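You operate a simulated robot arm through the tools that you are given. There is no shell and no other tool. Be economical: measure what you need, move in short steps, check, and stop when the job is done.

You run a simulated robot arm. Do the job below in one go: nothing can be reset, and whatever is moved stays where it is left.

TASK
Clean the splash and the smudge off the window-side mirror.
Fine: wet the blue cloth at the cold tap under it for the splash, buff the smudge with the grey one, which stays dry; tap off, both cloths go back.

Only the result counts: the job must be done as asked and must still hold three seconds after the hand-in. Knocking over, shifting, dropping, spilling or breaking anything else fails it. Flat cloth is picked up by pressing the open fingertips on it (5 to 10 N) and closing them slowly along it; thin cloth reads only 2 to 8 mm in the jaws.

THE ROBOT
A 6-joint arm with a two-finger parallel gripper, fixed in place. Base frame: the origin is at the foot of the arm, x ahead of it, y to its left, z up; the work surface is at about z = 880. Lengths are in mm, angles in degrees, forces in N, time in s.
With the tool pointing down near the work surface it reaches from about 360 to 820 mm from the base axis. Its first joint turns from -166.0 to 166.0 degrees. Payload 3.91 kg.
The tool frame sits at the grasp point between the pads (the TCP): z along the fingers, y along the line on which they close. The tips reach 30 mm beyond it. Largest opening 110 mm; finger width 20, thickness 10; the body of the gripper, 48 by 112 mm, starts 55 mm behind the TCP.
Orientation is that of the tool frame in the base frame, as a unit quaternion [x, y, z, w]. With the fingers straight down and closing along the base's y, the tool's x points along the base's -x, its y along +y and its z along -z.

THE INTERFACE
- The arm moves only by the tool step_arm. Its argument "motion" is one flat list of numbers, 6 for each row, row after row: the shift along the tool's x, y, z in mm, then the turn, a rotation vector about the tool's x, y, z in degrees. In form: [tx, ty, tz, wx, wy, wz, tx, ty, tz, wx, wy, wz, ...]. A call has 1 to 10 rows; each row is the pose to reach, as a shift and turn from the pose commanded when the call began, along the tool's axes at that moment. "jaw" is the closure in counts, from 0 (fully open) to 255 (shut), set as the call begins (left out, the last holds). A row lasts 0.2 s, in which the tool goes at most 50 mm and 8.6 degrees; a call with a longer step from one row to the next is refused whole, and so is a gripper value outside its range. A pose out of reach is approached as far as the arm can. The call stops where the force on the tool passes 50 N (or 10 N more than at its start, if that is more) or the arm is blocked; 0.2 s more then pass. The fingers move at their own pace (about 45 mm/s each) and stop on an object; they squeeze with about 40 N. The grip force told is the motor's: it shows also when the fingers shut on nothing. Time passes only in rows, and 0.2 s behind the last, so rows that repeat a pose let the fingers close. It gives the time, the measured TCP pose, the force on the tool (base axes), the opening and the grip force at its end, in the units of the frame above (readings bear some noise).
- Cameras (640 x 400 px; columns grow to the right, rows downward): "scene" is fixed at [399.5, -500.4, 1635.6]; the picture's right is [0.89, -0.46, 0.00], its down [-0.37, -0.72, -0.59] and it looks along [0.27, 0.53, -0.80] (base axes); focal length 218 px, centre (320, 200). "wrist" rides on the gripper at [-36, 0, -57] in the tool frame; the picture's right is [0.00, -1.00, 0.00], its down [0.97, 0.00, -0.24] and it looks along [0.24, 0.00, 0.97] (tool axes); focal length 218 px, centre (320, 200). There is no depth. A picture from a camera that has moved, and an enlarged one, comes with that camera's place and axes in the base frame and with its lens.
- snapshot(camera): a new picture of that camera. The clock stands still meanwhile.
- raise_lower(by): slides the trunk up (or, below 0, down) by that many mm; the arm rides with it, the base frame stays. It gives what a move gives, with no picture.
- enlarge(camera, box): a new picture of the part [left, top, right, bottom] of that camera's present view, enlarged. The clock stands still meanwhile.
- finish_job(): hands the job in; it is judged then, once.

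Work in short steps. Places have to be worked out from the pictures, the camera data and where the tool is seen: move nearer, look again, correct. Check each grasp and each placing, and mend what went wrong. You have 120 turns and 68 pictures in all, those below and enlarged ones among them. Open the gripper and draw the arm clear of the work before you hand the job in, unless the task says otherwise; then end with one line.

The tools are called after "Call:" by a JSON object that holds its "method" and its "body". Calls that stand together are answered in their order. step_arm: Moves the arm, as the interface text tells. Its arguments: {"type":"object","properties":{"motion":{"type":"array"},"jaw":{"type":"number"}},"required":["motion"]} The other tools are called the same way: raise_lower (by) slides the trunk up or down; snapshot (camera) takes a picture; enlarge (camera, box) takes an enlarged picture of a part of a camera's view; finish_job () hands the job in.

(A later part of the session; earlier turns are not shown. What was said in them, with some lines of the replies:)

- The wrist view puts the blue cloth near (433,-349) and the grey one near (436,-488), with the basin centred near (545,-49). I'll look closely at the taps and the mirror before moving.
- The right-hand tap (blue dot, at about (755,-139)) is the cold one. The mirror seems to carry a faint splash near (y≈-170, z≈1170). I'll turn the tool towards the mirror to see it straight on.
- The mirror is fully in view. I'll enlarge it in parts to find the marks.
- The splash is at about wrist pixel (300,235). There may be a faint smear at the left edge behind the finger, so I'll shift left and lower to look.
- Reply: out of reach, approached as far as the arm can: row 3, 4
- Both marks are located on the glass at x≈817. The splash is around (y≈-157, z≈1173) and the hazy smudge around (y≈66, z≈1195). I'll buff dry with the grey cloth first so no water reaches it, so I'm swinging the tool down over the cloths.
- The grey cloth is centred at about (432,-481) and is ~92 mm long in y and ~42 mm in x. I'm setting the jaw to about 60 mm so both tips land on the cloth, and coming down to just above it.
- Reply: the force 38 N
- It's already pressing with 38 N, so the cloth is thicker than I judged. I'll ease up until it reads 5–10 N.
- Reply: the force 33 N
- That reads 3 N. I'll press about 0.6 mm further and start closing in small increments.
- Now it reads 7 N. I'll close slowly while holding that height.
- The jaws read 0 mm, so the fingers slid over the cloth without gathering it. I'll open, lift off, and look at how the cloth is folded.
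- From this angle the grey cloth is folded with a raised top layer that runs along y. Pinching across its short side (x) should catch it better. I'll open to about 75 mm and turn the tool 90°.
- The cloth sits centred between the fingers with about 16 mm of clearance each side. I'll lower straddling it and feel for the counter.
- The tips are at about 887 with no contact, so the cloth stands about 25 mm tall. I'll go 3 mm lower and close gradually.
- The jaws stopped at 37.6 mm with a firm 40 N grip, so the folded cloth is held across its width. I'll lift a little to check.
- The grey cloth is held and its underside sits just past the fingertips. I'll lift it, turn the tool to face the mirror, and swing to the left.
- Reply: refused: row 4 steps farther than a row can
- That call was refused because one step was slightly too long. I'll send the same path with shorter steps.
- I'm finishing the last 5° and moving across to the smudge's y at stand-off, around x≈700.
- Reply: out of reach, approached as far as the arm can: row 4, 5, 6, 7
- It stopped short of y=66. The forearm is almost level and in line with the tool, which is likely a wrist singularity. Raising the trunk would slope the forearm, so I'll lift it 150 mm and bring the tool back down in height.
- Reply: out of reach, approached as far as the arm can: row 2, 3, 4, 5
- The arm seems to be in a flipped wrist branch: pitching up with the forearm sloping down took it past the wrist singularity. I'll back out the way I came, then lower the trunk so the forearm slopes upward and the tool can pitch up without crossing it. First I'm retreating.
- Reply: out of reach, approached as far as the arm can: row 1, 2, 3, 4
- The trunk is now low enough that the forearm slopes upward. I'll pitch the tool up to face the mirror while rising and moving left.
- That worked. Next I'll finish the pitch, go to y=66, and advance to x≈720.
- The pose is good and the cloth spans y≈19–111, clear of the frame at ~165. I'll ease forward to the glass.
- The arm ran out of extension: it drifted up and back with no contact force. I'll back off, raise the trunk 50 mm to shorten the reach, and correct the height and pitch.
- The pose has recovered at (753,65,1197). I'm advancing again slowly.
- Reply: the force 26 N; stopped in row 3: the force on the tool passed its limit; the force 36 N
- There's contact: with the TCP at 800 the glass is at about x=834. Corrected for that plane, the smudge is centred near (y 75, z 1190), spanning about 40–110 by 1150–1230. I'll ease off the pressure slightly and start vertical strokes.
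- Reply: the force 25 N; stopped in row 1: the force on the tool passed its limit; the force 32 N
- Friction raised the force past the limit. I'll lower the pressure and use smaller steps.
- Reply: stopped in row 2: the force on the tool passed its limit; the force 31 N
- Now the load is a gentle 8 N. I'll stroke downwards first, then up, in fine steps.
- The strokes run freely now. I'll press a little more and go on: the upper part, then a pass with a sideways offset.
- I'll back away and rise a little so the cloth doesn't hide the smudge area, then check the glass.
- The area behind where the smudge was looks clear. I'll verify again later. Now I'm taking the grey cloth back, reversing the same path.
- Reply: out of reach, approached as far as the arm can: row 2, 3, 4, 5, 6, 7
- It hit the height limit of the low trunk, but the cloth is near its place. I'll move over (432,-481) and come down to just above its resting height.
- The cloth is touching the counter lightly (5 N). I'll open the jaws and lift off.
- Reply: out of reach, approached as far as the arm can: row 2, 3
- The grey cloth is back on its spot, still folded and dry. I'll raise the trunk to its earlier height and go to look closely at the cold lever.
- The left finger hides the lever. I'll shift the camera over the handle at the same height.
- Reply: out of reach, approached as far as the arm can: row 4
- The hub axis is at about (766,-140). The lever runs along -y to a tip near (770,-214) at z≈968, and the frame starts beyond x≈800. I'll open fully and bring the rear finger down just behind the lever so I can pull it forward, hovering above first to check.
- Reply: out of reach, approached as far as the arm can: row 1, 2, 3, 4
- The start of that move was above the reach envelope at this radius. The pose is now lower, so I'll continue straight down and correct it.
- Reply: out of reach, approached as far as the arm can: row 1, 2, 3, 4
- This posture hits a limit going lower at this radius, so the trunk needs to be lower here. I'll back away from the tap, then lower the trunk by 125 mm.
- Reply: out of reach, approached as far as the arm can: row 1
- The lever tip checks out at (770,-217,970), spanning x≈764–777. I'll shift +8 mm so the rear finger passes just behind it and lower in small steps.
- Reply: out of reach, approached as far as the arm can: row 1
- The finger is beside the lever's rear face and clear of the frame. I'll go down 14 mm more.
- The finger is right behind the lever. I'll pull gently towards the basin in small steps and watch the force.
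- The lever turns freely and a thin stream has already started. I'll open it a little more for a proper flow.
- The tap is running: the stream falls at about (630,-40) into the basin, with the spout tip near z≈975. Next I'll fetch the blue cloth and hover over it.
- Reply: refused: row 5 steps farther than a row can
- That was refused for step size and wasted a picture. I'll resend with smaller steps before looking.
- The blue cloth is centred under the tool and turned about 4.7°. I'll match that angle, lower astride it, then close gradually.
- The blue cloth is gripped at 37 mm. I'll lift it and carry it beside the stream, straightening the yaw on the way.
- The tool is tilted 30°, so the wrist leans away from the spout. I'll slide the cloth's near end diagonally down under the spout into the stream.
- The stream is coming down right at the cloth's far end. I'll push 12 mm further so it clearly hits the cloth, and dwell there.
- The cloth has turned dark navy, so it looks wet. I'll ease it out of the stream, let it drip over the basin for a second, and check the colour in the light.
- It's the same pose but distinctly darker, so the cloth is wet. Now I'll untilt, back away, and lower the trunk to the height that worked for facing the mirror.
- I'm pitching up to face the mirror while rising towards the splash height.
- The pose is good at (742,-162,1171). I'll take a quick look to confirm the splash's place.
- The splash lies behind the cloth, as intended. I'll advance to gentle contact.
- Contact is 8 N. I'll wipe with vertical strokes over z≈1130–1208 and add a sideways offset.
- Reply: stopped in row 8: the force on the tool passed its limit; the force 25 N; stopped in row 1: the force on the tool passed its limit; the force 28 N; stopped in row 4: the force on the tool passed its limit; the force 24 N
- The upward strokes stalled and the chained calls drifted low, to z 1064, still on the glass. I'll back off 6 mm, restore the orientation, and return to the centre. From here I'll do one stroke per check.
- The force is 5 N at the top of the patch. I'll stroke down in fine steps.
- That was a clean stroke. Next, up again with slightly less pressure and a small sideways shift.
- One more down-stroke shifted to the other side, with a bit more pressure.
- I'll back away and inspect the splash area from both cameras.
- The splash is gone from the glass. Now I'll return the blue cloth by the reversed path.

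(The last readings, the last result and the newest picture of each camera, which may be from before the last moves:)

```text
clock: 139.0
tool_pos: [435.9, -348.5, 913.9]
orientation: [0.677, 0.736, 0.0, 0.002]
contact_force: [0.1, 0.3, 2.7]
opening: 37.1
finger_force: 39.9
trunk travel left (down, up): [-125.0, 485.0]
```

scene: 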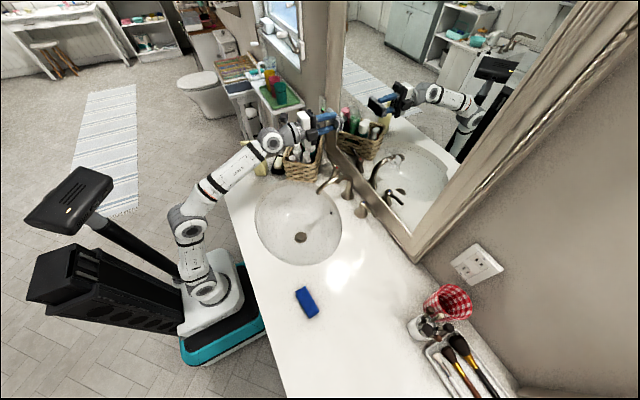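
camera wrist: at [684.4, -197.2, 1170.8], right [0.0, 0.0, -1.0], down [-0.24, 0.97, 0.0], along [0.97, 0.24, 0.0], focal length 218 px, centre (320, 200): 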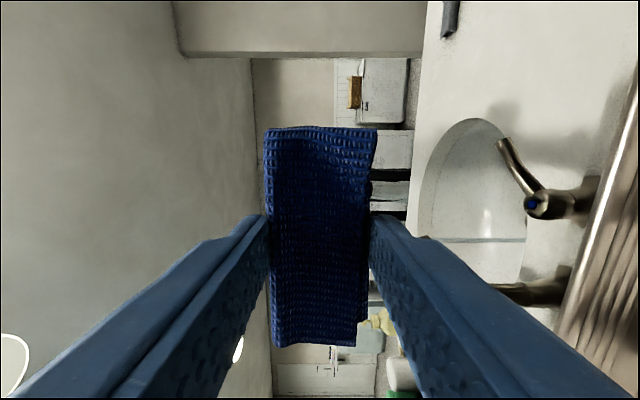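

There's a light touch on the counter at the original spot. I'll release and lift.

Call:
{"method": "step_arm", "body": {"motion": [0, 0, 0, 0, 0, 0, 0, 0, 0, 0, 0, 0, 0, 0, 0, 0, 0, 0], "jaw": 85}}

Call:
{"method": "step_arm", "body": {"motion": [0, 0, -30, 0, 0, 0, 0, 0, -60, 0, 0, 0, 0, 0, -85, 0, 0, 0]}}

Call:
{"method": "raise_lower", "body": {"by": 185}}

Call:
{"method": "snapshot", "body": {"camera": "wrist"}}

```text
clock: 139.8
tool_pos: [435.4, -349.4, 913.6]
orientation: [0.677, 0.736, 0.0, 0.001]
contact_force: [-0.9, 0.3, 0.2]
opening: 73.3
finger_force: 0.0
trunk travel left (down, up): [-125.0, 485.0]
```

```text
clock: 140.6
tool_pos: [434.7, -347.2, 998.8]
orientation: [0.677, 0.736, 0.0, 0.001]
contact_force: [0.1, 0.6, -0.2]
opening: 73.6
finger_force: 0.1
trunk travel left (down, up): [-125.0, 485.0]
```

```text
clock: 142.7
tool_pos: [434.5, -348.7, 1183.4]
orientation: [0.677, 0.736, 0.0, 0.001]
contact_force: [1.1, -1.2, 0.9]
opening: 73.5
finger_force: 0.0
trunk travel left (down, up): [-310.0, 300.0]
```

```text
13 pictures are left
camera wrist: at [438.0, -383.5, 1240.6], right [-1.0, -0.08, 0.0], down [-0.08, 0.97, 0.24], along [-0.02, 0.24, -0.97], focal length 218 px, centre (320, 200)
```

wrist: 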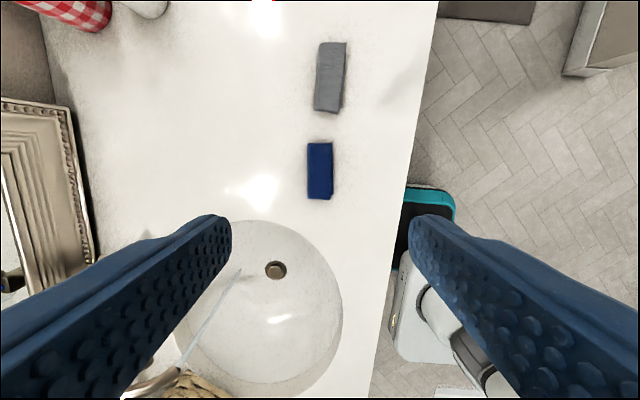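

Both cloths are back in place. Now the tap: I'll use the outer face of the rear finger (jaw ~60 mm) to push the lever back towards the wall, moving first to just in front of it.

Call:
{"method": "step_arm", "body": {"motion": [18, 34, 20, 0, 0, 1, 36, 68, 42, 0, 0, 2, 54, 102, 64, 0, 0, 3, 72, 136, 86, 0, 0, 4, 90, 170, 108, 0, 0, 4.7, 108, 205, 130, 0, 0, 4.7, 127, 237, 153, 0, 0, 4.7], "jaw": 115}}

Call:
{"method": "step_arm", "body": {"motion": [0, 0, 15, 0, 0, 0, 0, 0, 30, 0, 0, 0, 0, 0, 45, 0, 0, 0]}}

Call:
{"method": "snapshot", "body": {"camera": "wrist"}}

```text
clock: 144.3
tool_pos: [662.6, -201.9, 1030.0]
orientation: [0.707, 0.708, 0.0, 0.001]
contact_force: [-1.0, -0.7, -0.5]
opening: 60.5
finger_force: 0.1
trunk travel left (down, up): [-310.0, 300.0]
```

```text
clock: 145.1
tool_pos: [661.6, -202.6, 985.5]
orientation: [0.707, 0.708, 0.0, 0.002]
contact_force: [-0.2, 0.4, 1.0]
opening: 60.4
finger_force: 0.1
trunk travel left (down, up): [-310.0, 300.0]
```

```text
12 pictures are left
camera wrist: at [660.9, -238.1, 1042.9], right [-1.0, 0.0, 0.0], down [0.0, 0.97, 0.24], along [0.0, 0.24, -0.97], focal length 218 px, centre (320, 200)
```

wrist: 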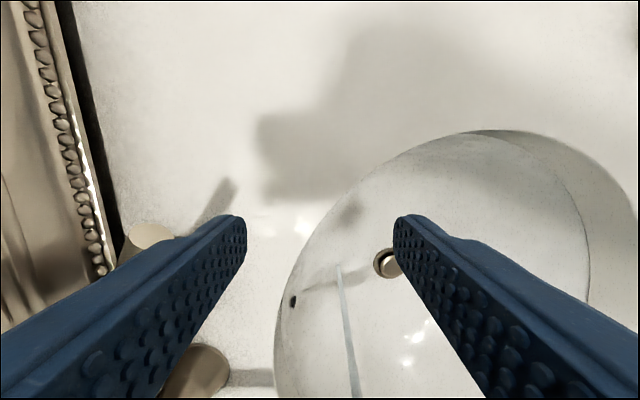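

The lever tip is just beyond the finger's outer face. I'll push it towards the wall in small steps, following its arc.

Call:
{"method": "step_arm", "body": {"motion": [0, 8, 0, 0, 0, 0, 0, 16, 0, 0, 0, 0, 0, 24, 0, 0, 0, 0, 0, 32, 0, 0, 0, 0, 0, 40, 0, 0, 0, 0, 0, 46, 0, 0, 0, 0]}}

Call:
{"method": "snapshot", "body": {"camera": "wrist"}}

```text
clock: 146.5
tool_pos: [707.8, -201.7, 986.4]
orientation: [0.706, 0.708, 0.0, 0.001]
contact_force: [-1.5, 0.0, -0.8]
opening: 60.2
finger_force: 0.2
trunk travel left (down, up): [-310.0, 300.0]
```

```text
11 pictures are left
camera wrist: at [707.4, -237.4, 1042.4], right [-1.0, 0.0, 0.0], down [0.0, 0.97, 0.24], along [0.0, 0.24, -0.97], focal length 218 px, centre (320, 200)
```

wrist: 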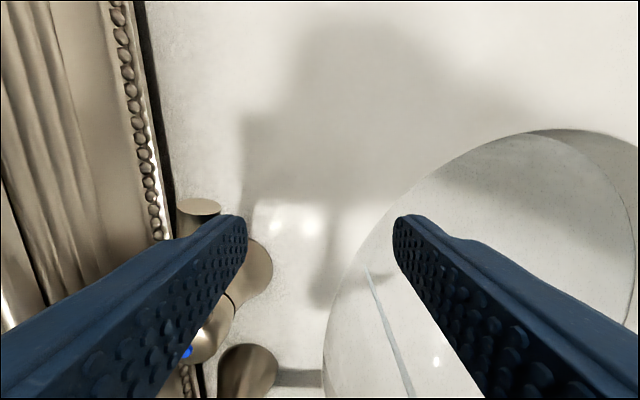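

The lever is following and a stream still runs. I'll push on to its original position.

Call:
{"method": "step_arm", "body": {"motion": [0, 4, 0, 0, 0, 0, 0, 8, 0, 0, 0, 0, 0, 12, 0, 0, 0, 0, 0, 15, 0, 0, 0, 0]}}

Call:
{"method": "snapshot", "body": {"camera": "wrist"}}

```text
clock: 147.5
tool_pos: [722.1, -202.6, 986.2]
orientation: [0.707, 0.708, 0.0, 0.002]
contact_force: [-0.4, -1.0, -0.3]
opening: 60.2
finger_force: 0.2
trunk travel left (down, up): [-310.0, 300.0]
```

```text
10 pictures are left
camera wrist: at [721.9, -237.6, 1042.9], right [-1.0, 0.0, 0.0], down [0.0, 0.97, 0.24], along [0.0, 0.24, -0.97], focal length 218 px, centre (320, 200)
```

wrist: 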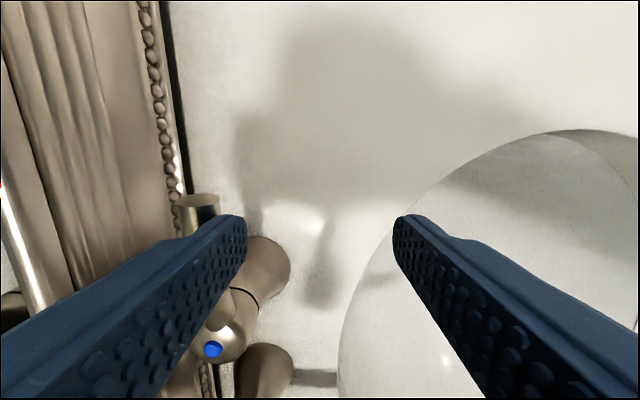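

The stream has stopped. The tip reads x≈764 and was 770 originally, so I'll nudge 5 mm more to be fully shut.

Call:
{"method": "step_arm", "body": {"motion": [0, 2, 0, 0, 0, 0, 0, 4, 0, 0, 0, 0, 0, 5.5, 0, 0, 0, 0]}}

```text
clock: 148.3
tool_pos: [726.7, -202.6, 985.6]
orientation: [0.707, 0.708, 0.0, 0.001]
contact_force: [-2.1, -1.9, 0.6]
opening: 59.9
finger_force: 0.0
trunk travel left (down, up): [-310.0, 300.0]
```

Now I'll back off from the lever, rise clear, and look at the tap and basin.

Call:
{"method": "step_arm", "body": {"motion": [0, -15, 0, 0, 0, 0, 0, -30, -20, 0, 0, 0, 0, -50, -50, 0, 0, 0, -20, -80, -80, 0, 0, 0, -40, -110, -110, 0, 0, 0, -60, -140, -140, 0, 0, 0]}}

Call:
{"method": "snapshot", "body": {"camera": "wrist"}}

Call:
{"method": "snapshot", "body": {"camera": "scene"}}

```text
clock: 149.7
tool_pos: [585.9, -262.1, 1125.9]
orientation: [0.707, 0.707, -0.001, 0.001]
contact_force: [0.5, 0.3, 0.1]
opening: 60.5
finger_force: 0.1
trunk travel left (down, up): [-310.0, 300.0]
```

```text
9 pictures are left
camera wrist: at [587.4, -297.6, 1183.0], right [-1.0, 0.0, 0.0], down [0.0, 0.97, 0.24], along [0.0, 0.24, -0.97], focal length 218 px, centre (320, 200)
```

wrist: 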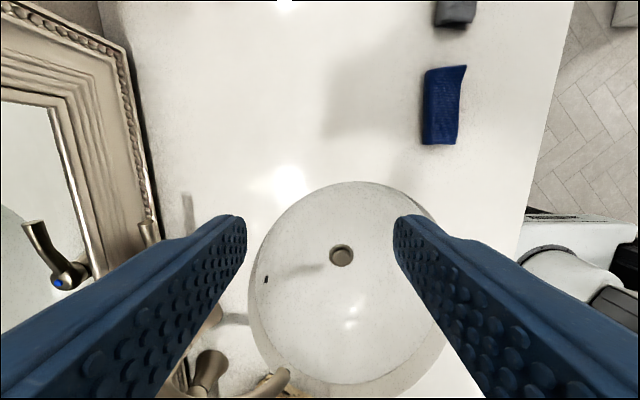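

```text
8 pictures are left
```

scene: 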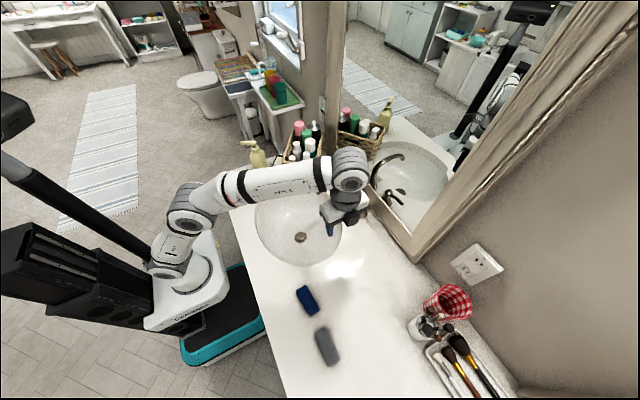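

The tap is shut, the basin is clear, and both cloths are in place. As a last check of the smudge spot, I'll face the mirror from further back with the jaws open.

Call:
{"method": "raise_lower", "body": {"by": 250}}

Call:
{"method": "step_arm", "body": {"motion": [8, -8, 5, -8.5, 0, 0, 16, -16, 10, -17, 0, 0, 24, -24, 15, -25.5, 0, 0, 32, -32, 20, -34, 0, 0, 40, -40, 25, -42.5, 0, 0, 48, -48, 30, -51, 0, 0, 56, -56, 35, -59.5, 0, 0, 64, -64, 40, -68, 0, 0, 70, -72, 45, -76.5, 0, 0, 70, -75, 50, -85, 0, 0], "jaw": 0}}

Call:
{"method": "snapshot", "body": {"camera": "wrist"}}

```text
clock: 152.2
tool_pos: [588.9, -261.9, 1374.7]
orientation: [0.706, 0.708, 0.0, 0.001]
contact_force: [0.0, -0.1, 0.0]
opening: 60.3
finger_force: 0.0
trunk travel left (down, up): [-560.0, 50.0]
```

```text
clock: 154.4
tool_pos: [512.5, -192.9, 1326.4]
orientation: [0.52, 0.521, 0.478, 0.479]
contact_force: [0.4, 0.5, 0.6]
opening: 110.0
finger_force: 0.0
trunk travel left (down, up): [-560.0, 50.0]
```

```text
7 pictures are left
camera wrist: at [455.8, -228.5, 1330.1], right [-0.08, 0.0, -1.0], down [-0.24, 0.97, 0.02], along [0.97, 0.24, -0.08], focal length 218 px, centre (320, 200)
```

wrist: 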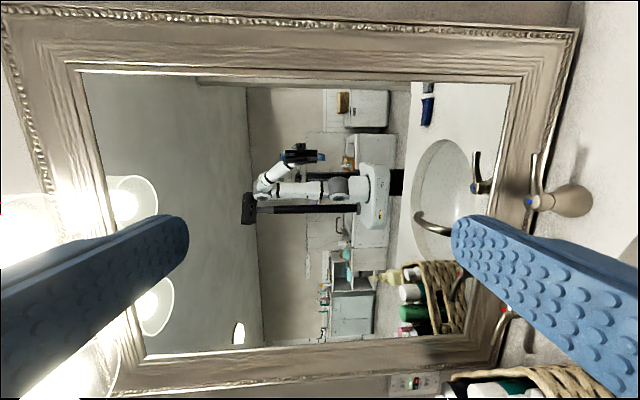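

Call:
{"method": "enlarge", "body": {"camera": "wrist", "box": [290, 140, 466, 330]}}

```text
2.11 times, centred on (378, 235) of wrist
camera zoom: at [455.8, -228.5, 1330.1], right [-0.08, 0.0, -1.0], down [-0.24, 0.97, 0.02], along [0.97, 0.24, -0.08], focal length 460 px, centre (198, 126)
```

zoom: 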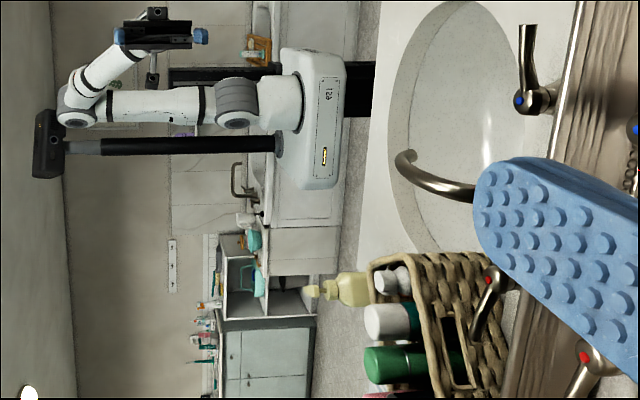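

Both the splash and smudge spots show a crisp reflection with no residue. The tap is off, the cloths are back, the gripper is open and the arm is clear, so I'm handing the job in.

Call:
{"method": "finish_job", "body": {}}

```text
The job is handed in.
```

The splash and the smudge are off the window-side mirror: I wiped the splash with the wet blue cloth and buffed the smudge with the dry grey one. The cold tap is off and both cloths are back in place.
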